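You operate a simulated robot arm through the tools that you are given. There is no shell and no other tool. Be economical: measure what you need, move in short steps, check, and stop when the job is done.

You run a simulated two-armed robot. Do the job below in one go: nothing can be reset, and whatever is moved stays where it is left.

JOB
Put two of the cartons from the top of the infeed rollers on the top of the outfeed rollers. Pick up the 50 pcs order card with one hand, pass it to the other hand and put it on the top of the outfeed rollers. Fetch the blank stack from the black belt and set it on the cardboard sheet there. Stack the mixed bundle of cartons labelled "green orange" from the black belt on top of the mixed bundle of cartons marked "green red". Take the spare nozzle on the black belt and put it away on the spares shelf over the glue bench. Do these in any order. Set down upright: carton, blank stack, spare nozzle.

It is judged by the outcome, as a careful person would: the job done as asked, and still so three seconds after it is handed in. It fails if anything else is knocked over, pushed out of place, dropped, spilled or broken. Flat cloth is picked up by pressing the open fingertips on it (5 to 10 N) and closing them slowly along it; thin cloth reads only 2 to 8 mm in the jaws.

ROBOT AND FRAMES
Two 7-joint arms with fingered hands on one trunk, on a base that drives. Base frame: it is fixed to the floor where the robot stands at the start and does not move with it; the origin is under the middle of the robot, x ahead of it, y to its left, z up; the surface under the hand at the start is at about z = 62. Readings come in cm, degrees, newtons and seconds.
The left shoulder is at the start at [7, 14.5, 91.2], the right one opposite. With the tool pointing down near the work surface each hand reaches from about 42 to 80 cm from the robot's upright axis, wherever it stands, measured 20 degrees to its own side. Places, roughly: blank stack [25, -225, 100]; cardboard sheet (27x24x1 cm) [60, -230, 90]; carton [75, 0, 75]; mixed bundle of cartons [25, -275, 100]; order card [25, -75, 75]; spare nozzle (5x9x10 cm) [80, -260, 90]; spares shelf over the glue bench (15x172 cm) [-228, -1026, 124]; top of the outfeed rollers [70, 170, 60]. Payload 3.5 kg a hand.
The tool frame of a hand sits at the grasp point between the pads (the TCP): z along the fingers, y along the line on which they close. The tips reach 2.5 cm beyond it. Largest opening 8.8 cm; the body of the gripper starts 2.9 cm behind the TCP. The gripper is a hand of 4 fingers: y runs from the thumb to the fingers, the wrist lies at [-1.3, -9.7, -16.2] in the tool frame, and closing takes about 1.5 s.
Orientation is that of the tool frame in the base frame, as a unit quaternion [x, y, z, w]. With the fingers straight down and the wrist toward the robot, the tool's x, y and z point along [0, 1, 0], [1, 0, 0] and [0, 0, -1] of the base frame.

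CONTROLS
- The arms move only by the tool apply_moves. It takes "left_steps", "right_steps" or both (then of equal length, played together; a hand with none holds still); each is a list of rows, each a list of 7 numbers: the shift along the tool's x, y, z in cm, then the turn, a rotation vector about the tool's x, y, z in degrees, then the gripper command, from -1 (fully open) to 1 (shut), values between in proportion. In form: [[tx, ty, tz, ax, ay, az, gripper], ...]. A call has 1 to 10 rows; each row is the pose to reach, as a shift and turn from the pose commanded when the call began, along the tool's axes at that moment. Each row takes 0.2 s and may step no farther than 5 cm and 8.6 degrees from the row before; otherwise, or with a gripper value out of range, the whole call is refused. Where a pose cannot be reached the arm comes as near as it can. A force on the tool above 40 N (or 10 N above the force at the start of the call, whichever is more), or a blocked arm, ends the call early, and 0.2 s more pass. Each finger travels about 4.5 cm/s and halts on what it meets, pressing with about 27 N; the grip force reading is that of the motor and also rises with nothing between the fingers. The clock runs only during rows and for 0.2 s after the last one: add rows that repeat a pose to give the fingers time. The reply holds the time, the measured pose of the TCP, the force on the tool along the base axes, the opening and the grip force, in the units named above and with some noise, with the torque about the TCP (base axes, N m) and any sound that the robot's microphone picked up.
- Cameras (640 x 400 px; columns grow to the right, rows downward): "scene" is now at [11.99, -4.19, 121.69]; the picture's right is [-0.49, -0.87, 0.00], its down [-0.61, 0.34, -0.72] and it looks along [0.63, -0.35, -0.70] (base axes); focal length 274 px, centre (320, 200). "left" rides on the left gripper at [-6.4, -8.3, -9.8] in its tool frame; the picture's right is [-0.62, -0.37, 0.69], its down [0.71, -0.63, 0.30] and it looks along [0.33, 0.68, 0.65] (tool axes); focal length 265 px, centre (320, 200). "right" rides on the right gripper at [6.4, -8.3, -9.8] in its tool frame; the picture's right is [-0.62, 0.37, -0.69], its down [-0.71, -0.63, 0.30] and it looks along [-0.32, 0.68, 0.65] (tool axes); focal length 265 px, centre (320, 200). There is no depth. A picture from a camera that has moved, and an enlarged one, comes with that camera's place and axes in the base frame and with its lens.
- grab_frame(camera): a new picture of that camera. It takes no simulated time.
- raise_lower(by): slides the trunk up (or, below 0, down) by that many cm; the arms and the scene camera ride with it, the base frame stays. It gives what a move gives, with no picture.
- base_move(legs): drives the robot by 1 to 6 legs, each [ahead, left, turn to the left] in cm, cm and degrees, along the robot's own axes; the way and the turn of a leg run together, so that a leg with both is an arc; at most 150 cm and 180 degrees a leg. The arms and the cameras ride along, it lands a little off, and it stops where it bumps. It gives what a move gives.
- set_grasp(shape, hand): the hand has 4 fingers and takes this shape, open, in about a second: jaw (thumb against the fingers, like two jaws); tri (thumb and two fingers); tip (a fingertip pinch); poke (one finger out to press); point (the index stretched); flat (the hand flat); cup (the hand cupped); fist (a fist). The gripper value then closes the fingers along that shape, each until it touches; the sizes above hold for jaw. It gives what a move gives, with no picture.
- aim_head(pan, tilt): turns the head with the scene camera to pan (to the left, within 86 degrees either way) and tilt (down, from -29 to 69), counted from straight ahead of the robot. It gives what a move gives.
- inspect(camera, box): a new picture of the part [left, top, right, bottom] of that camera's present view, enlarged. It takes no simulated time.
- finish_job(): hands the job in; it is judged then, once.

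Work in short steps. Places have to be worked out from the pictures, the camera data and where the tool is seen: move nearer, look again, correct. Check each grasp and each placing, and mend what went wrong. You have 196 turns and 172 pictures in all, those below and enlarged ones among them. Open the grippers and draw the arms clear of the work before you hand the job in, unless the task says otherwise.

The tools are called after "Call:" as name(argument=value, ...) on one line, values as JSON. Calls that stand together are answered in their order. apply_moves: Moves the arms, as the interface text tells. Its arguments: {"type":"object","properties":{"left_steps":{"type":"array","items":{"type":"array","items":{"type":"number"}}},"right_steps":{"type":"array","items":{"type":"array","items":{"type":"number"}}}},"required":[]} The other tools are called the same way: raise_lower (by) slides the trunk up or down; set_grasp (shape, hand) gives the hand a shape; base_move (legs) drives the base; aim_head (pan, tilt) turns the head that bears the scene camera; grab_frame (camera) takes a picture; inspect (camera, box) takes an enlarged picture of a part of a camera's view; finish_job () hands the job in.

At the start:

```text
t: 0.0
left_position: [57.76, -4.32, 89.08]
left_tool_rot: [0.707, 0.707, 0.0, 0.0]
left_force: [-0.9, -0.1, -0.1]
left_torque: [-0.02, 0.03, 0.02]
left_finger_gap: 8.75
left_finger_force: 0.0
left_shape: jaw
right_position: [32.17, -45.81, 88.02]
right_tool_rot: [0.707, 0.707, 0.0, 0.0]
right_force: [0.9, 1.0, -0.6]
right_torque: [0.0, 0.0, 0.01]
right_finger_gap: 8.75
right_finger_force: 0.0
right_shape: jaw
trunk travel left (down, up): [-47.5, 36.5]
robot x, y, heading: [0.37, -0.24, 0.1]
head pan, tilt: [-29.0, 44.1]
```

scene: 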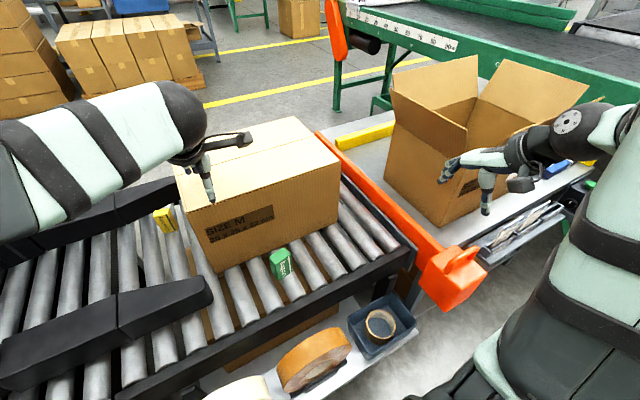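
right: 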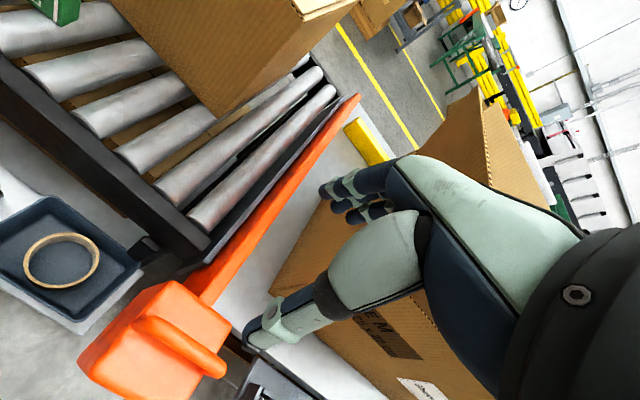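
left: 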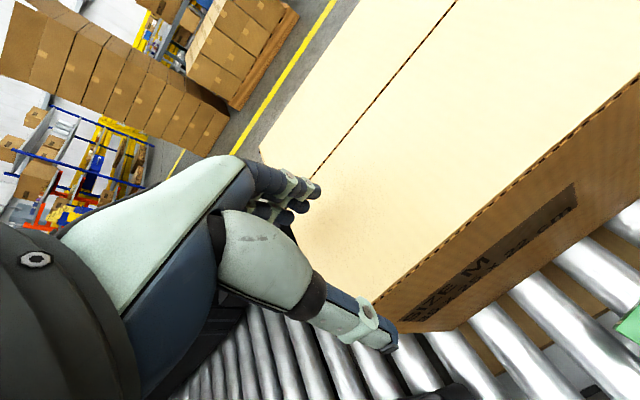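

I start by surveying: look straight ahead and to the left for the infeed and outfeed rollers.

Call:
aim_head(pan=0, tilt=45)

Call:
grab_frame(camera="scene")

Call:
aim_head(pan=60, tilt=35)

Call:
grab_frame(camera="scene")

Call:
aim_head(pan=-70, tilt=35)

Call:
grab_frame(camera="scene")

```text
t: 0.9
left_position: [57.86, -4.35, 89.1]
left_tool_rot: [0.707, 0.707, 0.0, 0.0]
left_force: [-0.2, 0.2, -0.5]
left_torque: [-0.02, -0.03, -0.03]
left_finger_gap: 8.77
left_finger_force: 0.0
left_shape: jaw
right_position: [32.17, -45.78, 88.1]
right_tool_rot: [0.707, 0.707, 0.0, 0.0]
right_force: [-0.6, -0.8, 0.6]
right_torque: [-0.01, -0.03, -0.02]
right_finger_gap: 8.75
right_finger_force: 0.0
right_shape: jaw
trunk travel left (down, up): [-47.5, 36.5]
robot x, y, heading: [0.15, 0.24, -0.1]
head pan, tilt: [0.0, 45.0]
```

```text
168 pictures are left
camera scene: at [12.95, -0.22, 121.57], right [0.0, -1.0, 0.0], down [-0.71, 0.0, -0.71], along [0.71, 0.0, -0.71], focal length 274 px, centre (320, 200)
```

scene: 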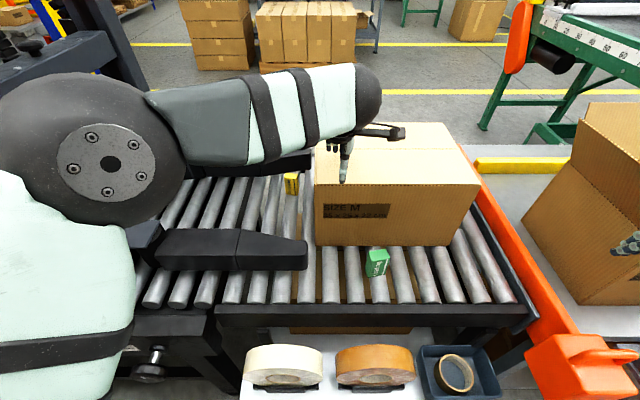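

```text
t: 2.2
left_position: [57.67, -4.26, 89.09]
left_tool_rot: [0.707, 0.707, 0.0, 0.0]
left_force: [-0.2, -0.1, 1.0]
left_torque: [-0.02, -0.02, 0.05]
left_finger_gap: 8.77
left_finger_force: 0.0
left_shape: jaw
right_position: [32.21, -45.9, 88.08]
right_tool_rot: [0.708, 0.707, -0.001, 0.0]
right_force: [0.7, 0.2, 0.4]
right_torque: [0.02, -0.03, 0.01]
right_finger_gap: 8.79
right_finger_force: 0.1
right_shape: jaw
trunk travel left (down, up): [-47.5, 36.5]
robot x, y, heading: [0.33, -0.16, 0.1]
head pan, tilt: [60.0, 35.0]
```

```text
167 pictures are left
camera scene: at [9.23, 7.41, 123.05], right [0.87, -0.5, 0.0], down [-0.29, -0.5, -0.82], along [0.41, 0.71, -0.57], focal length 274 px, centre (320, 200)
```

scene: 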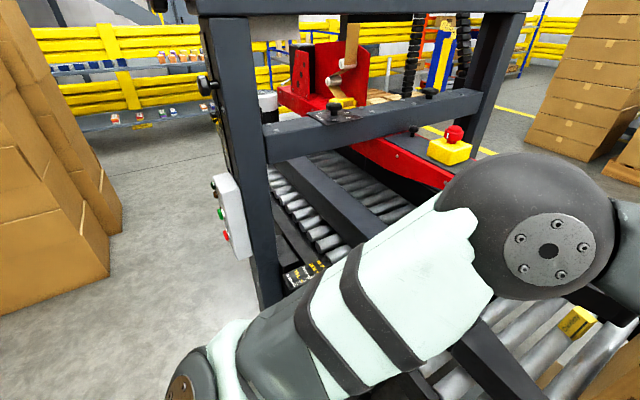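

```text
t: 4.3
left_position: [57.8, -4.28, 89.13]
left_tool_rot: [0.707, 0.707, 0.0, 0.0]
left_force: [0.5, -0.3, -0.4]
left_torque: [0.01, -0.01, 0.01]
left_finger_gap: 8.74
left_finger_force: 0.0
left_shape: jaw
right_position: [32.14, -45.91, 87.99]
right_tool_rot: [0.707, 0.707, 0.0, 0.0]
right_force: [-1.1, -0.1, 0.5]
right_torque: [0.0, -0.01, -0.02]
right_finger_gap: 8.73
right_finger_force: 0.0
right_shape: jaw
trunk travel left (down, up): [-47.5, 36.5]
robot x, y, heading: [-0.05, -0.19, 0.2]
head pan, tilt: [-70.0, 35.0]
```

```text
166 pictures are left
camera scene: at [7.84, -8.49, 123.05], right [-0.94, -0.34, 0.0], down [-0.2, 0.54, -0.82], along [0.28, -0.77, -0.57], focal length 274 px, centre (320, 200)
```

scene: 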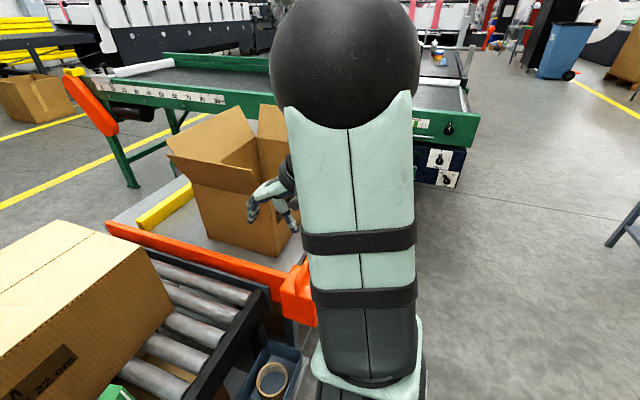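

Cartons are the small green and yellow packs. I zoom in on both after pointing the head back.

Call:
aim_head(pan=0, tilt=45)

Call:
inspect(camera="scene", box=[240, 150, 440, 310])

Call:
aim_head(pan=-86, tilt=20)

Call:
grab_frame(camera="scene")

```text
t: 5.8
left_position: [57.78, -4.3, 89.17]
left_tool_rot: [0.707, 0.707, -0.001, 0.0]
left_force: [0.9, -0.3, 0.8]
left_torque: [-0.01, -0.04, 0.0]
left_finger_gap: 8.75
left_finger_force: 0.1
left_shape: jaw
right_position: [32.28, -45.79, 87.96]
right_tool_rot: [0.707, 0.707, -0.001, 0.0]
right_force: [0.4, -1.1, -0.4]
right_torque: [-0.03, 0.01, -0.02]
right_finger_gap: 8.77
right_finger_force: 0.1
right_shape: jaw
trunk travel left (down, up): [-47.5, 36.5]
robot x, y, heading: [0.2, -0.04, -0.2]
head pan, tilt: [0.0, 45.0]
```

```text
2.50 times, centred on (340, 230) of scene
camera zoom: at [12.95, -0.22, 121.57], right [0.0, -1.0, 0.0], down [-0.71, 0.0, -0.71], along [0.71, 0.0, -0.71], focal length 685 px, centre (270, 125)
```

zoom: 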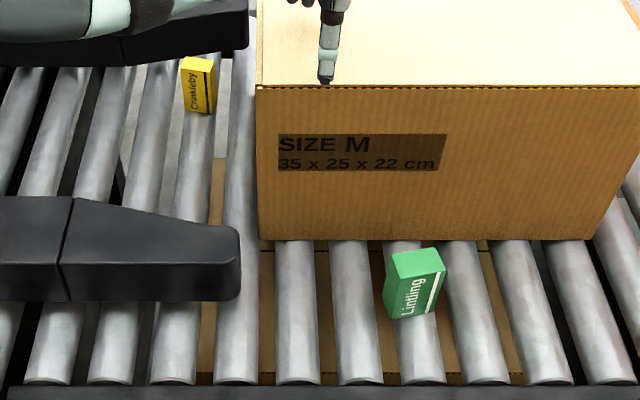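

```text
t: 7.4
left_position: [57.77, -4.23, 89.1]
left_tool_rot: [0.707, 0.707, 0.0, 0.0]
left_force: [0.6, -0.1, 0.2]
left_torque: [0.02, 0.0, 0.0]
left_finger_gap: 8.76
left_finger_force: 0.1
left_shape: jaw
right_position: [32.2, -45.77, 87.83]
right_tool_rot: [0.707, 0.708, 0.0, 0.001]
right_force: [0.8, -0.1, 0.0]
right_torque: [-0.01, 0.0, -0.01]
right_finger_gap: 8.79
right_finger_force: 0.0
right_shape: jaw
trunk travel left (down, up): [-47.5, 36.5]
robot x, y, heading: [0.38, 0.24, -0.1]
head pan, tilt: [-85.9, 20.0]
```

```text
164 pictures are left
camera scene: at [5.49, -9.5, 125.44], right [-1.0, -0.07, 0.0], down [-0.02, 0.34, -0.94], along [0.07, -0.94, -0.34], focal length 274 px, centre (320, 200)
```

scene: 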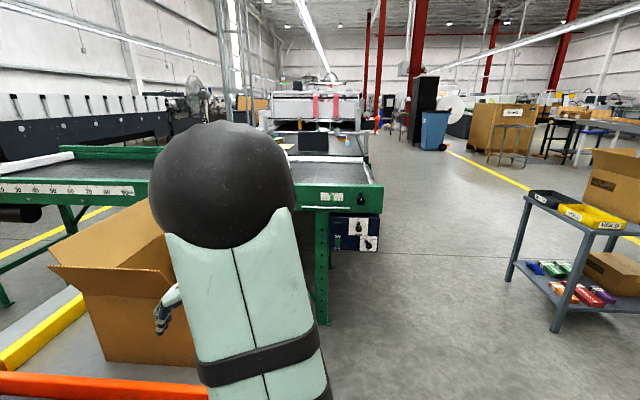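

Both small cartons are about 4.4×2.5×7 cm: green near (48,-13.4), yellow near (76.2,8.5), rollers at about z=62. I move the left hand above the yellow one and look.

Call:
apply_moves(left_steps=[[2.6, 3.7, 0, 0, 0, 0, -0.3], [5.2, 7.4, 0, 0, 0, 0, -0.3], [7.8, 11.1, 0, 0, 0, 0, -0.3], [10.3, 14.8, 0, 0, 0, 0, -0.3], [12.8, 18.4, 0, 0, 0, 0, -0.3], [12.8, 18.4, 3, 0, 0, 0, -0.3], [12.8, 18.4, 6, 0, 0, 0, -0.3], [12.8, 18.4, 6, 0, 0, 0, -0.3]])

Call:
grab_frame(camera="left")

Call:
aim_head(pan=0, tilt=45)

Call:
grab_frame(camera="scene")

```text
t: 9.2
left_position: [74.31, 9.89, 82.51]
left_tool_rot: [0.708, 0.707, 0.001, 0.0]
left_force: [0.0, -0.1, 0.1]
left_torque: [-0.03, -0.01, 0.0]
left_finger_gap: 5.76
left_finger_force: 0.1
left_shape: jaw
left hand out of reach, approached as far as the arm can: row 5, 6, 7, 8
right_position: [32.07, -45.99, 88.08]
right_tool_rot: [0.707, 0.707, 0.001, -0.001]
right_force: [0.7, 0.2, -0.1]
right_torque: [-0.03, -0.04, -0.02]
right_finger_gap: 8.74
right_finger_force: 0.2
right_shape: jaw
trunk travel left (down, up): [-47.5, 36.5]
robot x, y, heading: [0.34, 0.41, -0.3]
head pan, tilt: [-85.9, 20.0]
```

```text
163 pictures are left
camera left: at [66.09, 3.37, 92.27], right [-0.37, -0.62, -0.69], down [-0.63, 0.71, -0.3], along [0.68, 0.33, -0.65], focal length 265 px, centre (320, 200)
```

left: 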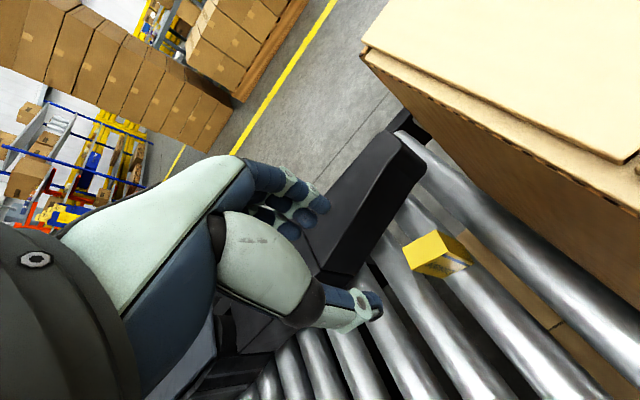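

```text
t: 10.8
left_position: [74.42, 10.02, 82.4]
left_tool_rot: [0.707, 0.707, 0.001, 0.0]
left_force: [0.7, 0.0, 0.2]
left_torque: [0.0, -0.01, -0.01]
left_finger_gap: 5.76
left_finger_force: 0.1
left_shape: jaw
right_position: [32.15, -45.86, 87.98]
right_tool_rot: [0.707, 0.707, 0.0, -0.001]
right_force: [0.2, -1.2, -0.1]
right_torque: [-0.06, -0.01, -0.01]
right_finger_gap: 8.75
right_finger_force: 0.1
right_shape: jaw
trunk travel left (down, up): [-47.5, 36.5]
robot x, y, heading: [0.31, 0.06, -0.1]
head pan, tilt: [0.0, 45.0]
```

```text
162 pictures are left
camera scene: at [12.96, -0.21, 121.57], right [0.0, -1.0, 0.0], down [-0.71, 0.0, -0.71], along [0.71, 0.0, -0.71], focal length 274 px, centre (320, 200)
```

scene: 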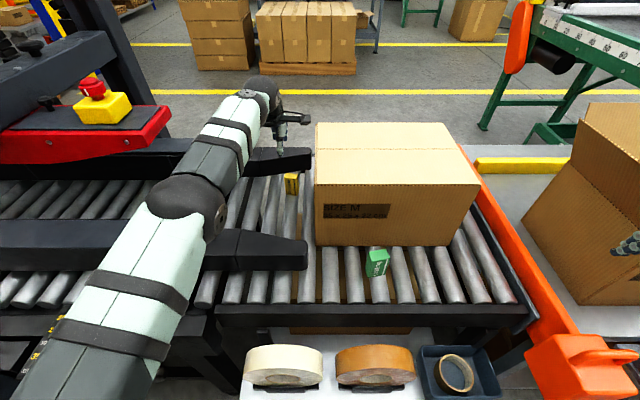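

The left arm falls ~2 cm short. I check the floor clearance in front of the base before driving slightly ahead.

Call:
aim_head(pan=0, tilt=69)

Call:
grab_frame(camera="scene")

```text
t: 11.6
left_position: [74.37, 9.92, 82.46]
left_tool_rot: [0.707, 0.707, 0.0, 0.0]
left_force: [0.5, -0.9, 0.0]
left_torque: [0.02, 0.0, 0.02]
left_finger_gap: 5.76
left_finger_force: 0.1
left_shape: jaw
right_position: [32.22, -45.82, 88.08]
right_tool_rot: [0.707, 0.707, -0.001, 0.0]
right_force: [-0.3, -0.3, 0.1]
right_torque: [0.01, 0.02, -0.02]
right_finger_gap: 8.75
right_finger_force: 0.0
right_shape: jaw
trunk travel left (down, up): [-47.5, 36.5]
robot x, y, heading: [-0.22, -0.16, 0.2]
head pan, tilt: [0.0, 68.8]
```

```text
161 pictures are left
camera scene: at [10.42, -0.21, 118.69], right [0.0, -1.0, 0.0], down [-0.93, 0.0, -0.36], along [0.36, 0.0, -0.93], focal length 274 px, centre (320, 200)
```

scene: 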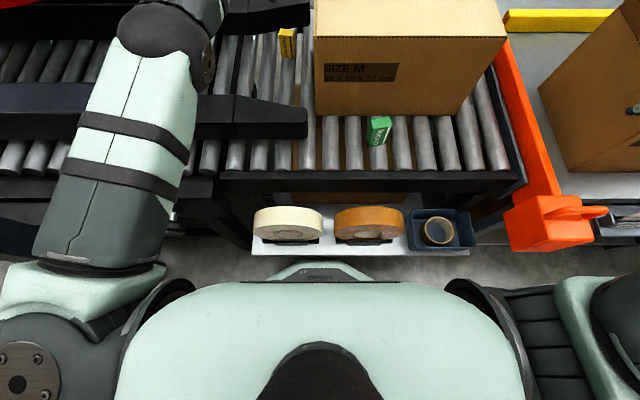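

Base front is very close beneath the shelf, so I won't drive ahead. Instead I'll raise the left hand and turn right 15° to bring the left shoulder closer.

Call:
apply_moves(left_steps=[[0, -2, -4, 0, 0, 0, -0.3], [0, -4, -8, 0, 0, 0, -0.3], [0, -6, -12, 0, 0, 0, -0.3], [0, -6, -12, 0, 0, 0, -0.3]])

Call:
base_move(legs=[[0, 0, -15]])

Call:
aim_head(pan=5, tilt=45)

Call:
grab_frame(camera="scene")

```text
t: 12.6
left_position: [68.21, 9.98, 94.61]
left_tool_rot: [0.707, 0.707, -0.001, -0.001]
left_force: [-0.9, -0.1, -0.9]
left_torque: [-0.01, 0.04, 0.02]
left_finger_gap: 5.73
left_finger_force: 0.1
left_shape: jaw
right_position: [32.28, -45.86, 87.92]
right_tool_rot: [0.707, 0.707, -0.001, -0.001]
right_force: [0.5, 0.3, 0.7]
right_torque: [0.01, 0.0, 0.01]
right_finger_gap: 8.74
right_finger_force: 0.0
right_shape: jaw
trunk travel left (down, up): [-47.5, 36.5]
robot x, y, heading: [-0.03, -0.12, 0.1]
head pan, tilt: [0.0, 68.8]
```

```text
t: 13.9
left_position: [68.41, -8.11, 94.68]
left_tool_rot: [0.793, 0.609, 0.0, 0.0]
left_force: [0.7, -0.1, -0.9]
left_torque: [-0.02, 0.0, 0.0]
left_finger_gap: 5.75
left_finger_force: 0.0
left_shape: jaw
right_position: [19.26, -52.53, 87.99]
right_tool_rot: [0.794, 0.608, 0.0, 0.0]
right_force: [0.5, -0.7, 0.1]
right_torque: [0.02, 0.0, 0.0]
right_finger_gap: 8.75
right_finger_force: 0.1
right_shape: jaw
trunk travel left (down, up): [-47.5, 36.5]
robot x, y, heading: [0.22, 0.04, -14.9]
head pan, tilt: [0.0, 68.8]
```

```text
t: 14.8
left_position: [68.5, -8.0, 94.6]
left_tool_rot: [0.793, 0.609, 0.0, 0.0]
left_force: [-0.2, 0.3, 0.0]
left_torque: [-0.01, -0.01, -0.02]
left_finger_gap: 5.74
left_finger_force: 0.1
left_shape: jaw
right_position: [19.09, -52.64, 88.04]
right_tool_rot: [0.793, 0.609, 0.001, 0.0]
right_force: [0.8, -1.4, -0.1]
right_torque: [0.01, 0.04, 0.03]
right_finger_gap: 8.78
right_finger_force: 0.0
right_shape: jaw
trunk travel left (down, up): [-47.5, 36.5]
robot x, y, heading: [0.3, -0.24, -15.1]
head pan, tilt: [5.0, 45.0]
```

```text
160 pictures are left
camera scene: at [12.65, -2.93, 121.56], right [-0.17, -0.98, 0.0], down [-0.7, 0.12, -0.71], along [0.7, -0.12, -0.71], focal length 274 px, centre (320, 200)
```

scene: 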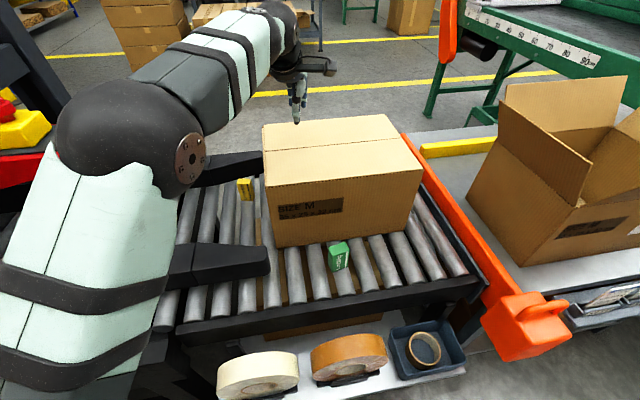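

Turn was clean. Now left hand to above yellow with yaw restored, then take a look.

Call:
apply_moves(left_steps=[[4.4, 0.7, 0, 0, 0, -4, -0.3], [8.9, 1.5, 0, 0, 0, -8, -0.3], [13.3, 2.2, 0, 0, 0, -12, -0.3], [17.75, 2.9, 0, 0, 0, -15, -0.3], [17.75, 2.9, 5, 0, 0, -15, -0.3], [17.75, 2.9, 10, 0, 0, -15, -0.3], [17.75, 2.9, 15, 0, 0, -15, -0.3], [17.75, 2.9, 17, 0, 0, -15, -0.3], [17.75, 2.9, 17, 0, 0, -15, -0.3]])

Call:
grab_frame(camera="left")

Call:
inspect(camera="scene", box=[160, 120, 320, 220])

```text
t: 16.8
left_position: [75.92, 8.45, 77.32]
left_tool_rot: [0.708, 0.706, 0.0, 0.0]
left_force: [0.0, 0.8, -0.2]
left_torque: [-0.01, -0.01, -0.03]
left_finger_gap: 5.78
left_finger_force: 0.0
left_shape: jaw
right_position: [19.19, -52.6, 88.05]
right_tool_rot: [0.793, 0.609, 0.001, -0.001]
right_force: [0.2, 0.3, -0.5]
right_torque: [0.04, 0.0, -0.01]
right_finger_gap: 8.77
right_finger_force: 0.1
right_shape: jaw
trunk travel left (down, up): [-47.5, 36.5]
robot x, y, heading: [-0.15, -0.04, -15.2]
head pan, tilt: [5.0, 45.0]
```

```text
159 pictures are left
camera left: at [67.74, 1.93, 87.12], right [-0.37, -0.62, -0.69], down [-0.63, 0.71, -0.3], along [0.68, 0.32, -0.65], focal length 265 px, centre (320, 200)
```

left: 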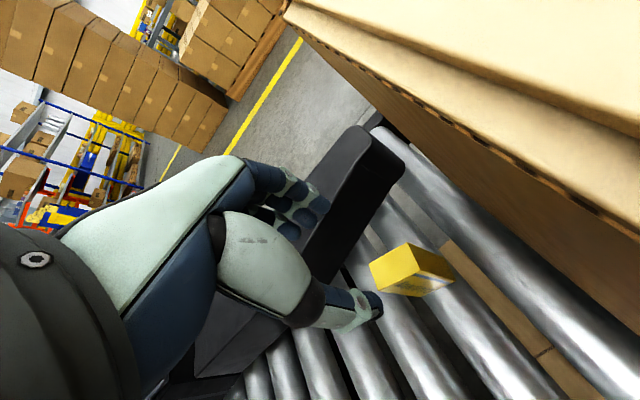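

```text
4.00 times, centred on (240, 170) of scene
camera zoom: at [12.65, -2.93, 121.57], right [-0.17, -0.98, 0.0], down [-0.7, 0.12, -0.71], along [0.7, -0.12, -0.71], focal length 1096 px, centre (640, 320)
```

zoom: 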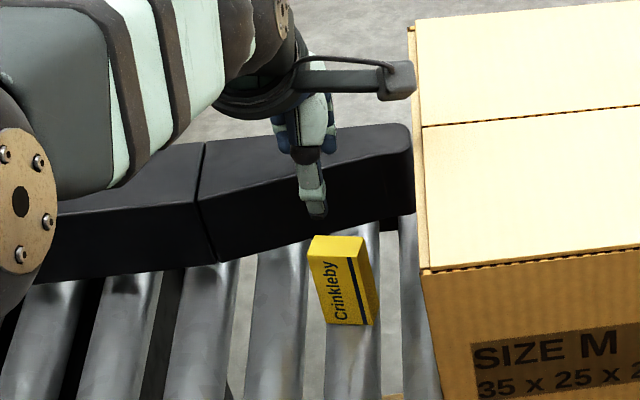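

The carton is turned about -16°, centred near (75.8,8.35); turning the hand to match also frees the wrist camera from the big box. I yaw, then descend to z≈67.5.

Call:
apply_moves(left_steps=[[0, 0, 0, 0, 0, 8, -0.3], [0, 0, 0, 0, 0, 16, -0.3], [0, 0, 3, 0, 0, 16, -0.3], [0, 0, 6, 0, 0, 16, -0.3], [0, 0, 8, 0, 0, 16, -0.3], [0, 0, 9.8, 0, 0, 16, -0.3], [0, 0, 9.8, 0, 0, 16, -0.3]])

Call:
grab_frame(camera="left")

Call:
inspect(camera="scene", box=[160, 120, 320, 220])

```text
t: 18.4
left_position: [75.85, 8.34, 67.84]
left_tool_rot: [0.798, 0.602, 0.0, 0.0]
left_force: [0.3, -0.8, -0.2]
left_torque: [-0.02, -0.08, 0.0]
left_finger_gap: 5.76
left_finger_force: 0.1
left_shape: jaw
right_position: [19.16, -52.64, 87.98]
right_tool_rot: [0.793, 0.609, 0.0, 0.001]
right_force: [-1.0, -0.8, -0.2]
right_torque: [0.0, 0.0, 0.02]
right_finger_gap: 8.76
right_finger_force: 0.0
right_shape: jaw
trunk travel left (down, up): [-47.5, 36.5]
robot x, y, heading: [-0.18, -0.29, -15.1]
head pan, tilt: [5.0, 45.0]
```

```text
157 pictures are left
camera left: at [66.11, 4.44, 77.69], right [-0.52, -0.49, -0.69], down [-0.41, 0.86, -0.3], along [0.75, 0.12, -0.65], focal length 265 px, centre (320, 200)
```

left: 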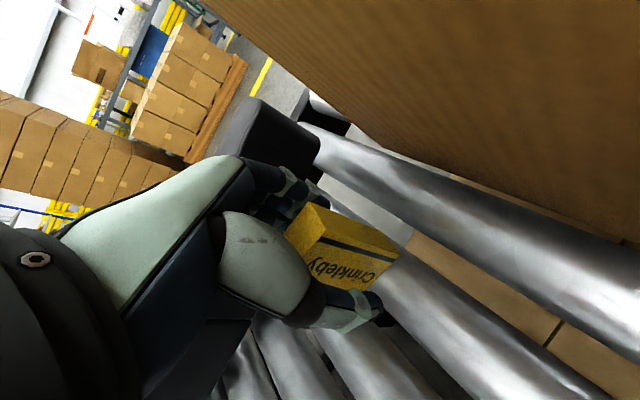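

```text
4.00 times, centred on (240, 170) of scene
camera zoom: at [12.63, -2.93, 121.57], right [-0.17, -0.98, 0.0], down [-0.7, 0.12, -0.71], along [0.7, -0.12, -0.71], focal length 1096 px, centre (640, 320)
```

zoom: 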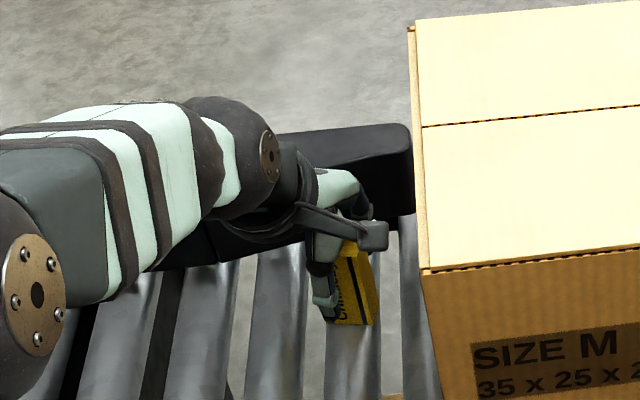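

Thumb is a bit left of the carton's middle; I shift 1 cm right and close slowly.

Call:
apply_moves(left_steps=[[-0.5, 0, 0, 0, 0, 0, -0.3], [-1.0, 0, 0.3, 0, 0, 0, -0.3], [-1.0, 0, 0.3, 0, 0, 0, 0], [-1.0, 0, 0.3, 0, 0, 0, 0.3], [-1.0, 0, 0.3, 0, 0, 0, 0.6], [-1.0, 0, 0.3, 0, 0, 0, 0.8], [-1.0, 0, 0.3, 0, 0, 0, 0.8], [-1.0, 0, 0.3, 0, 0, 0, 0.8]])

Call:
grab_frame(camera="left")

```text
t: 20.2
left_position: [75.7, 7.42, 67.48]
left_tool_rot: [0.798, 0.603, 0.0, 0.0]
left_force: [0.2, 0.6, -0.2]
left_torque: [0.0, 0.0, 0.01]
left_finger_gap: 1.74
left_finger_force: 26.9
left_shape: jaw
right_position: [19.18, -52.64, 88.1]
right_tool_rot: [0.793, 0.609, 0.001, 0.0]
right_force: [0.3, 0.5, -0.2]
right_torque: [0.02, 0.01, -0.01]
right_finger_gap: 8.74
right_finger_force: 0.0
right_shape: jaw
trunk travel left (down, up): [-47.5, 36.5]
robot x, y, heading: [-0.18, 0.12, -15.0]
head pan, tilt: [5.0, 45.0]
```

```text
155 pictures are left
camera left: at [65.88, 3.48, 77.42], right [-0.53, -0.49, -0.69], down [-0.41, 0.86, -0.3], along [0.75, 0.12, -0.65], focal length 265 px, centre (320, 200)
```

left: 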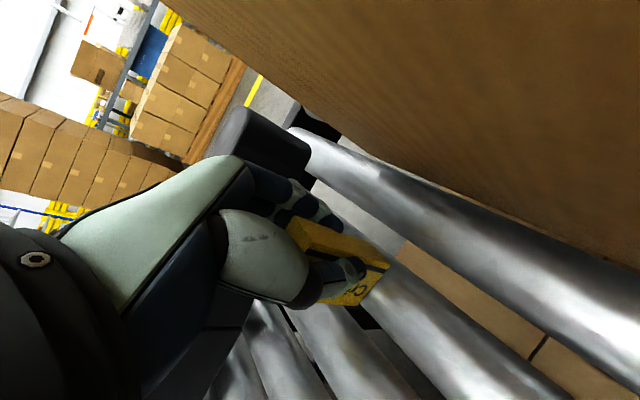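

Gripped (gap 1.74, 27 N). Lift it straight up and retract a little.

Call:
apply_moves(left_steps=[[0.5, 0, -3, 0, 0, 0, 0.8], [1, 0, -7, 0, 0, 0, 0.8], [1, 0, -11, 0, 0, 0, 0.8], [1, 0, -15, 0, 0, 0, 0.8], [1, 0, -20, 0, 0, 0, 0.8], [1, -2, -23, 0, 0, 0, 0.8], [1, -2, -23, 0, 0, 0, 0.8]])

Call:
grab_frame(camera="left")

Call:
inspect(camera="scene", box=[260, 180, 420, 280])

```text
t: 21.8
left_position: [73.97, 8.74, 90.49]
left_tool_rot: [0.799, 0.602, -0.001, 0.0]
left_force: [-0.6, -0.4, -0.3]
left_torque: [-0.02, 0.05, 0.01]
left_finger_gap: 1.72
left_finger_force: 27.5
left_shape: jaw
right_position: [19.21, -52.65, 88.04]
right_tool_rot: [0.794, 0.608, 0.0, -0.001]
right_force: [0.0, 0.6, -0.6]
right_torque: [-0.04, 0.01, 0.0]
right_finger_gap: 8.75
right_finger_force: 0.1
right_shape: jaw
trunk travel left (down, up): [-47.5, 36.5]
robot x, y, heading: [-0.08, 0.0, -15.3]
head pan, tilt: [5.0, 45.0]
```

```text
154 pictures are left
camera left: at [64.31, 4.92, 100.35], right [-0.53, -0.49, -0.69], down [-0.41, 0.86, -0.3], along [0.75, 0.12, -0.66], focal length 265 px, centre (320, 200)
```

left: 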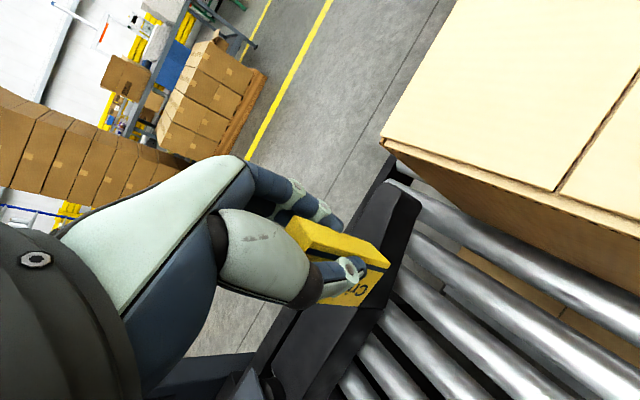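

```text
4.00 times, centred on (340, 230) of scene
camera zoom: at [12.76, -2.93, 121.55], right [-0.17, -0.98, 0.0], down [-0.7, 0.12, -0.71], along [0.7, -0.12, -0.71], focal length 1096 px, centre (240, 80)
```

zoom: 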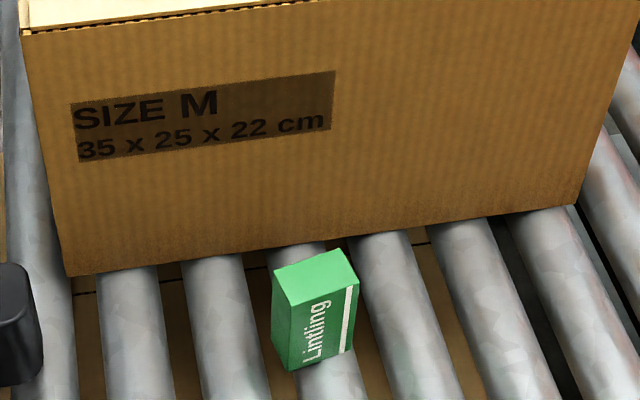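

Green carton: centre about (48.1,-13.35), yaw about +12°. Move the right hand above it at height 88, fingers partly closed.

Call:
apply_moves(right_steps=[[4.54, 1.78, 0, 0, 0, -2.7, -0.3], [9.08, 3.56, 0, 0, 0, -5.4, -0.3], [13.6, 5.34, 0, 0, 0, -8.1, -0.3], [18.2, 7.12, 0, 0, 0, -10.8, -0.3], [22.7, 8.9, 0, 0, 0, -13.5, -0.3], [27.2, 10.7, 0, 0, 0, -16.2, -0.3], [31.8, 12.5, 0, 0, 0, -18.9, -0.3], [36.3, 14.2, 0, 0, 0, -21.6, -0.3], [40.9, 16, 0, 0, 0, -24.3, -0.3], [45.4, 17.8, 0, 0, 0, -27, -0.3]])

Call:
apply_moves(right_steps=[[0, 0, 4, 0, 0, 0, -0.3], [0, 0, 8, 0, 0, 0, -0.3], [0, 0, 11, 0, 0, 0, -0.3], [0, 0, 11, 0, 0, 0, -0.3]])

Call:
grab_frame(camera="right")

Call:
inspect(camera="scene", box=[260, 180, 420, 280])

```text
t: 24.0
left_position: [73.92, 8.91, 90.44]
left_tool_rot: [0.798, 0.602, 0.0, -0.001]
left_force: [-0.5, 0.3, -0.6]
left_torque: [0.04, 0.0, 0.02]
left_finger_gap: 1.69
left_finger_force: 27.1
left_shape: jaw
right_position: [48.13, -13.64, 88.56]
right_tool_rot: [0.633, 0.774, 0.009, -0.004]
right_force: [0.1, 0.5, 0.1]
right_torque: [0.01, 0.02, 0.02]
right_finger_gap: 5.77
right_finger_force: 0.1
right_shape: jaw
right hand out of reach, approached as far as the arm can: row 6, 7, 8, 9
trunk travel left (down, up): [-47.5, 36.5]
robot x, y, heading: [-0.03, 0.15, -15.0]
head pan, tilt: [5.0, 45.0]
```

```text
t: 25.0
left_position: [73.9, 8.83, 90.61]
left_tool_rot: [0.798, 0.602, 0.0, 0.0]
left_force: [0.1, 0.3, 0.0]
left_torque: [0.02, 0.02, 0.0]
left_finger_gap: 1.71
left_finger_force: 26.9
left_shape: jaw
right_position: [48.61, -13.55, 78.63]
right_tool_rot: [0.634, 0.773, 0.02, 0.002]
right_force: [-0.5, 0.2, -0.5]
right_torque: [-0.04, -0.01, 0.0]
right_finger_gap: 5.76
right_finger_force: 0.1
right_shape: jaw
trunk travel left (down, up): [-47.5, 36.5]
robot x, y, heading: [-0.13, 0.08, -14.9]
head pan, tilt: [5.0, 45.0]
```

```text
152 pictures are left
camera right: at [38.88, -9.17, 88.36], right [0.46, -0.56, 0.69], down [-0.47, -0.82, -0.34], along [0.75, -0.16, -0.64], focal length 265 px, centre (320, 200)
```

right: 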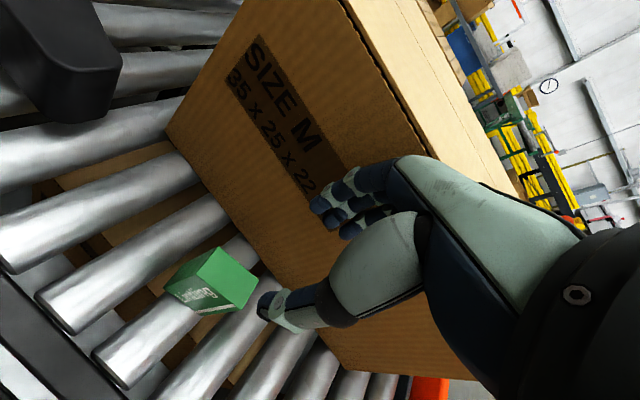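

```text
4.00 times, centred on (340, 230) of scene
camera zoom: at [12.64, -2.91, 121.57], right [-0.17, -0.98, 0.0], down [-0.7, 0.12, -0.71], along [0.7, -0.12, -0.71], focal length 1096 px, centre (240, 80)
```

zoom: 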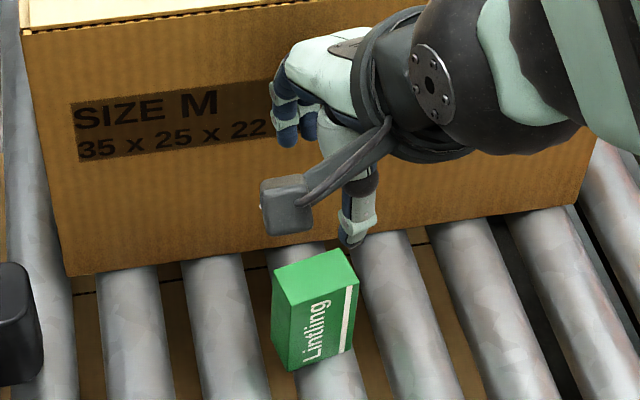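

The right arm is near a limit here. I lift it, turn the base back to the left 15°, and approach again.

Call:
apply_moves(right_steps=[[0, -1, -5, 0, 0, 0, -0.3], [0, -2, -10, 0, 0, 0, -0.3], [0, -4, -12, 0, 0, 0, -0.3], [-4, -6, -12, 0, 0, 3, -0.3], [-8, -6, -12, 0, 0, 6, -0.3]])

Call:
base_move(legs=[[0, 0, 15]])

```text
refused: row 1 steps farther than a row can; nothing moved
```

```text
t: 26.3
left_position: [69.13, 27.76, 90.5]
left_tool_rot: [0.714, 0.7, 0.0, -0.001]
left_force: [-0.1, -0.2, 0.1]
left_torque: [-0.01, 0.0, 0.01]
left_finger_gap: 1.72
left_finger_force: 26.8
left_shape: jaw
right_position: [50.36, -0.93, 78.32]
right_tool_rot: [0.531, 0.847, 0.017, -0.005]
right_force: [-2.8, 0.3, 0.8]
right_torque: [0.01, -0.11, 0.0]
right_finger_gap: 5.75
right_finger_force: 0.1
right_shape: jaw
trunk travel left (down, up): [-47.5, 36.5]
robot x, y, heading: [0.23, 0.22, -0.1]
head pan, tilt: [5.0, 45.0]
```

The arm move was refused but the base turned; I check whether the right hand touches the box.

Call:
grab_frame(camera="scene")

```text
150 pictures are left
camera scene: at [12.88, 0.53, 121.58], right [0.09, -1.0, 0.0], down [-0.7, -0.06, -0.71], along [0.7, 0.06, -0.71], focal length 274 px, centre (320, 200)
```

scene: 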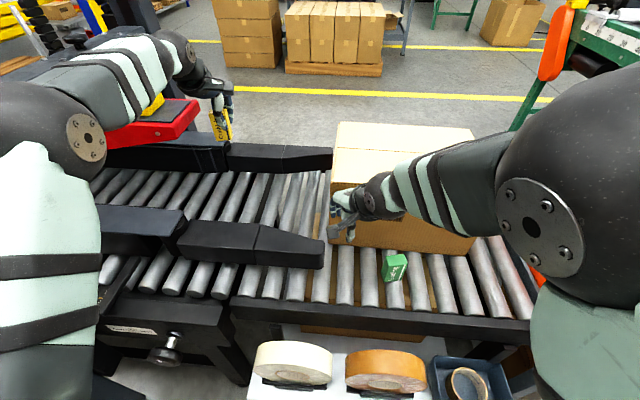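

The box looks in place. Retract the right hand up and away, bring it to yaw 12° above the green carton.

Call:
apply_moves(right_steps=[[0, -2, -2, 0, 0, 0, -0.3], [0, -4, -5, 0, 0, 2, -0.3], [0, -5, -9, 0, 0, 5, -0.3], [-4, -5, -10, 0, 0, 8, -0.3], [-8, -6, -10, 0, 0, 11, -0.3], [-12, -7, -10, 0, 0, 14, -0.3], [-12, -7, -10, 0, 0, 14, -0.3]])

```text
t: 27.9
left_position: [69.17, 27.8, 90.56]
left_tool_rot: [0.714, 0.7, 0.001, 0.0]
left_force: [-0.3, -0.2, 0.3]
left_torque: [-0.02, 0.05, 0.01]
left_finger_gap: 1.72
left_finger_force: 26.9
left_shape: jaw
right_position: [49.54, -14.8, 87.57]
right_tool_rot: [0.63, 0.777, 0.018, -0.007]
right_force: [0.4, -0.2, -0.1]
right_torque: [0.01, -0.01, 0.01]
right_finger_gap: 5.71
right_finger_force: 0.1
right_shape: jaw
trunk travel left (down, up): [-47.5, 36.5]
robot x, y, heading: [-0.01, 0.36, -0.2]
head pan, tilt: [5.0, 45.0]
```

Call:
apply_moves(right_steps=[[1.7, -1.07, 0, 0.4, -2, 0, -0.3], [1.7, -1.07, 4, 0.4, -2, 0, -0.3], [1.7, -1.07, 8, 0.4, -2, 0, -0.3], [1.7, -1.07, 10, 0.4, -2, 0, -0.3], [1.7, -1.07, 10, 0.4, -2, 0, -0.3]])

Call:
grab_frame(camera="right")

Call:
inspect(camera="scene", box=[320, 200, 480, 300])

```text
t: 29.1
left_position: [69.11, 27.55, 90.54]
left_tool_rot: [0.714, 0.7, -0.001, 0.0]
left_force: [-0.4, 0.5, -0.2]
left_torque: [0.01, -0.01, 0.01]
left_finger_gap: 1.7
left_finger_force: 27.6
left_shape: jaw
right_position: [47.95, -13.25, 77.78]
right_tool_rot: [0.63, 0.777, 0.003, 0.005]
right_force: [0.7, 0.0, 0.0]
right_torque: [-0.01, 0.04, 0.02]
right_finger_gap: 5.73
right_finger_force: 0.1
right_shape: jaw
trunk travel left (down, up): [-47.5, 36.5]
robot x, y, heading: [-0.24, 0.06, -0.2]
head pan, tilt: [5.0, 45.0]
```

```text
149 pictures are left
camera right: at [38.33, -8.6, 87.52], right [0.48, -0.53, 0.7], down [-0.47, -0.83, -0.31], along [0.74, -0.18, -0.65], focal length 265 px, centre (320, 200)
```

right: 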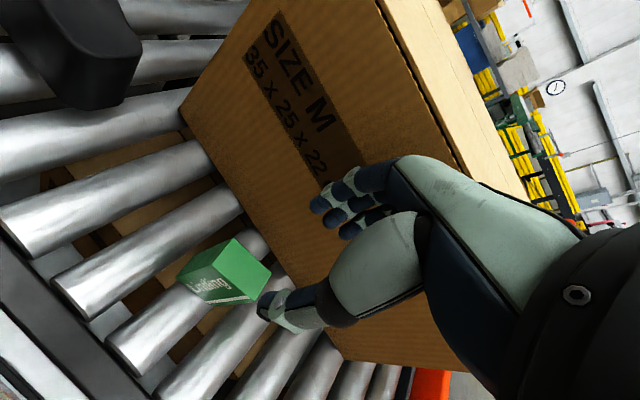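

```text
4.00 times, centred on (400, 250) of scene
camera zoom: at [12.91, 0.5, 121.57], right [0.09, -1.0, 0.0], down [-0.7, -0.06, -0.71], along [0.7, 0.06, -0.71], focal length 1096 px, centre (0, 0)
```

zoom: 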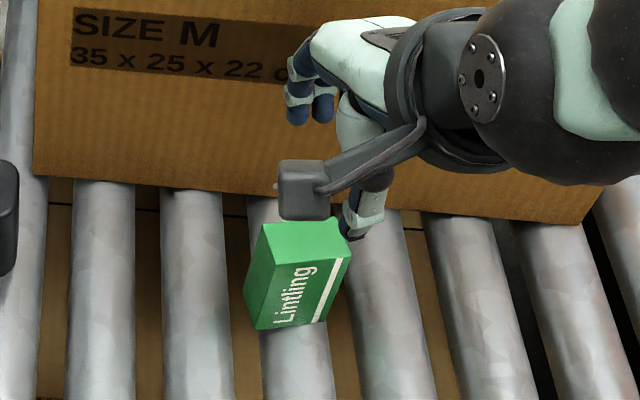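

Aligned with the green carton. Descend to z≈67.6 and check.

Call:
apply_moves(right_steps=[[0.2, 0, 3, 0, 0, 0, -0.3], [0.2, 0, 6, 0, 0, 0, -0.3], [0.2, 0, 8.5, 0, 0, 0, -0.3], [0.2, 0, 10.1, 0, 0, 0, -0.3], [0.2, 0, 10.1, 0, 0, 0, -0.3]])

Call:
grab_frame(camera="right")

```text
t: 30.3
left_position: [69.16, 27.6, 90.56]
left_tool_rot: [0.714, 0.7, 0.0, 0.0]
left_force: [-0.1, -0.6, 0.2]
left_torque: [0.0, 0.01, 0.0]
left_finger_gap: 1.7
left_finger_force: 27.0
left_shape: jaw
right_position: [48.31, -13.12, 67.75]
right_tool_rot: [0.629, 0.777, 0.003, 0.004]
right_force: [-0.3, -0.5, 0.2]
right_torque: [0.01, -0.02, -0.03]
right_finger_gap: 5.77
right_finger_force: 0.1
right_shape: jaw
trunk travel left (down, up): [-47.5, 36.5]
robot x, y, heading: [-0.02, -0.37, -0.1]
head pan, tilt: [5.0, 45.0]
```

```text
147 pictures are left
camera right: at [38.54, -8.5, 77.5], right [0.48, -0.53, 0.7], down [-0.47, -0.83, -0.31], along [0.74, -0.18, -0.65], focal length 265 px, centre (320, 200)
```

right: 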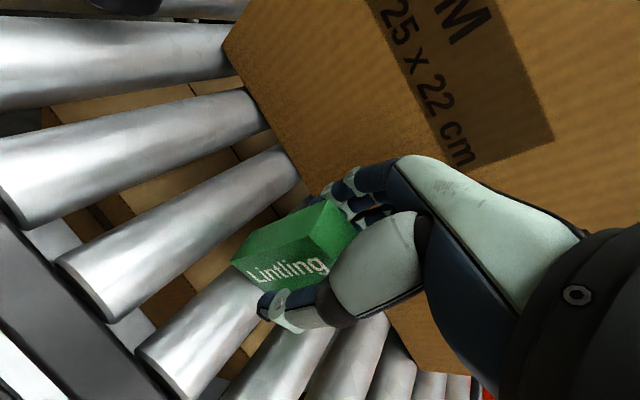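

Shift 0.9 cm toward the carton's middle and close.

Call:
apply_moves(right_steps=[[0.5, 0, 0, 0, 0, 0, -0.3], [0.9, 0, 0.2, 0, 0, 0, -0.3], [0.9, 0, 0.2, 0, 0, 0, 0], [0.9, 0, 0.2, 0, 0, 0, 0.3], [0.9, 0, 0.2, 0, 0, 0, 0.6], [0.9, 0, 0.2, 0, 0, 0, 0.8], [0.9, 0, 0.2, 0, 0, 0, 0.8], [0.9, 0, 0.2, 0, 0, 0, 0.8]])

Call:
grab_frame(camera="right")

```text
t: 32.1
left_position: [69.06, 27.53, 90.51]
left_tool_rot: [0.714, 0.7, 0.0, 0.0]
left_force: [0.4, 0.0, -0.1]
left_torque: [0.05, 0.02, 0.0]
left_finger_gap: 1.71
left_finger_force: 26.7
left_shape: jaw
right_position: [48.14, -12.12, 67.58]
right_tool_rot: [0.63, 0.776, 0.003, 0.003]
right_force: [0.6, -0.3, 0.2]
right_torque: [-0.01, 0.03, -0.01]
right_finger_gap: 2.07
right_finger_force: 27.1
right_shape: jaw
trunk travel left (down, up): [-47.5, 36.5]
robot x, y, heading: [-0.05, -0.23, -0.1]
head pan, tilt: [5.0, 45.0]
```

```text
146 pictures are left
camera right: at [38.33, -7.58, 77.28], right [0.48, -0.53, 0.7], down [-0.47, -0.83, -0.31], along [0.74, -0.18, -0.65], focal length 265 px, centre (320, 200)
```

right: 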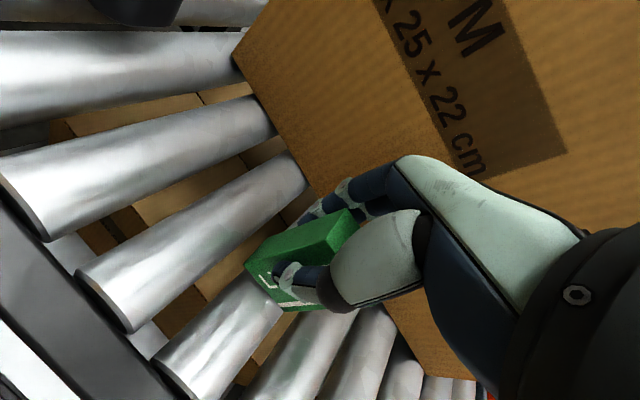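

Held. Lift straight up first, then pull both hands in for driving.

Call:
apply_moves(right_steps=[[0, -0.3, -3, 0, 0, 0, 0.8], [0, -0.6, -7, 0, 0, 0, 0.8], [0, -1, -11.5, 0, 0, 0, 0.8], [0, -1, -16, 0, 0, 0, 0.8], [0, -1, -20.5, 0, 0, 0, 0.8], [-2, -1, -24, 0, 0, 2, 0.8], [-6, -1, -25, 0, 0, 5, 0.8], [-10, -1, -25, 0, 0, 8, 0.8], [-10, -1, -25, 0, 0, 8, 0.8]], left_steps=[[0, 0, -3, 0, 0, 0, 0.8], [0, -3, -5, 0, 0, 0, 0.8], [0, -7, -5, 0, 0, 0, 0.8], [0, -11, -5, 0, 0, 0, 0.8], [0, -15, -5, 0, 0, 0, 0.8], [0, -18, -5, 0, 0, 0, 0.8], [0, -18, -5, 0, 0, 0, 0.8], [0, -18, -5, 0, 0, 0, 0.8], [0, -18, -5, 0, 0, 0, 0.8]])

Call:
grab_frame(camera="scene")

```text
t: 34.1
left_position: [51.11, 28.09, 95.48]
left_tool_rot: [0.714, 0.7, -0.001, 0.0]
left_force: [0.5, -0.2, -0.5]
left_torque: [-0.04, -0.01, 0.02]
left_finger_gap: 1.51
left_finger_force: 27.1
left_shape: jaw
right_position: [48.83, -22.04, 92.55]
right_tool_rot: [0.682, 0.731, 0.003, 0.004]
right_force: [1.4, -0.5, 0.3]
right_torque: [-0.02, 0.0, 0.01]
right_finger_gap: 2.09
right_finger_force: 27.1
right_shape: jaw
trunk travel left (down, up): [-47.5, 36.5]
robot x, y, heading: [0.37, 0.16, 0.2]
head pan, tilt: [5.0, 45.0]
```

```text
145 pictures are left
camera scene: at [12.92, 0.57, 121.57], right [0.09, -1.0, 0.0], down [-0.7, -0.06, -0.71], along [0.7, 0.06, -0.71], focal length 274 px, centre (320, 200)
```

scene: 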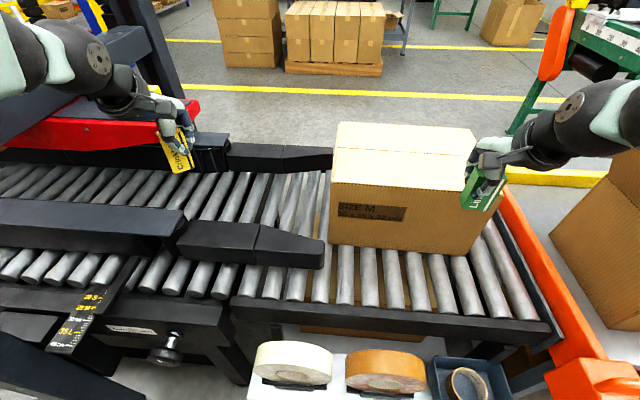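

Both held. I back up 40 cm, then look left along the route to the outfeed and at the held cartons.

Call:
base_move(legs=[[-40, 0, 0]])

Call:
aim_head(pan=75, tilt=25)

Call:
grab_frame(camera="scene")

Call:
grab_frame(camera="left")

```text
t: 36.6
left_position: [10.29, 28.16, 95.55]
left_tool_rot: [0.713, 0.701, -0.001, -0.001]
left_force: [0.4, 0.0, -0.1]
left_torque: [0.05, -0.03, -0.01]
left_finger_gap: 1.56
left_finger_force: 27.2
left_shape: jaw
right_position: [8.24, -21.91, 92.51]
right_tool_rot: [0.682, 0.732, 0.003, 0.005]
right_force: [-0.6, 0.2, -0.4]
right_torque: [-0.02, -0.03, -0.01]
right_finger_gap: 2.09
right_finger_force: 26.8
right_shape: jaw
trunk travel left (down, up): [-47.5, 36.5]
robot x, y, heading: [-40.27, -0.06, 0.2]
head pan, tilt: [5.0, 45.0]
```

```text
t: 38.0
left_position: [10.38, 28.26, 95.47]
left_tool_rot: [0.713, 0.702, 0.0, 0.0]
left_force: [-0.2, 1.0, -0.1]
left_torque: [0.01, 0.0, 0.04]
left_finger_gap: 1.52
left_finger_force: 26.9
left_shape: jaw
right_position: [8.25, -21.96, 92.41]
right_tool_rot: [0.681, 0.732, 0.004, 0.004]
right_force: [0.4, 0.2, -1.5]
right_torque: [0.0, -0.03, 0.01]
right_finger_gap: 2.1
right_finger_force: 27.2
right_shape: jaw
trunk travel left (down, up): [-47.5, 36.5]
robot x, y, heading: [-40.43, 0.12, 0.2]
head pan, tilt: [75.0, 25.0]
```

```text
144 pictures are left
camera scene: at [-33.48, 8.72, 124.63], right [0.97, -0.26, 0.0], down [-0.11, -0.41, -0.91], along [0.23, 0.88, -0.42], focal length 274 px, centre (320, 200)
```

scene: 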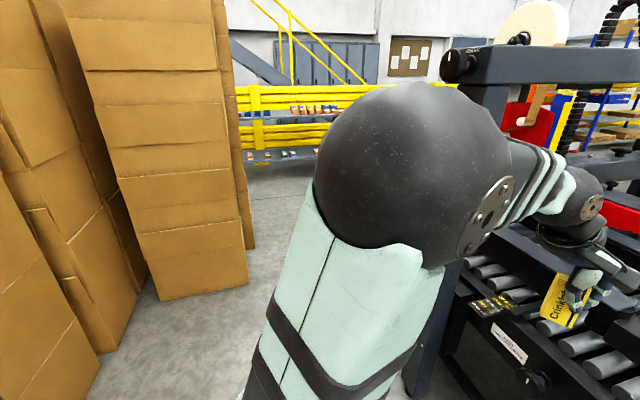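

```text
143 pictures are left
camera left: at [2.08, 21.81, 105.4], right [-0.38, -0.61, -0.69], down [-0.62, 0.72, -0.3], along [0.69, 0.31, -0.65], focal length 265 px, centre (320, 200)
```

left: 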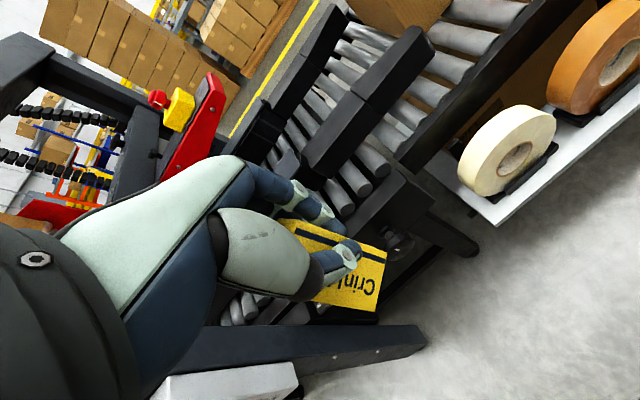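

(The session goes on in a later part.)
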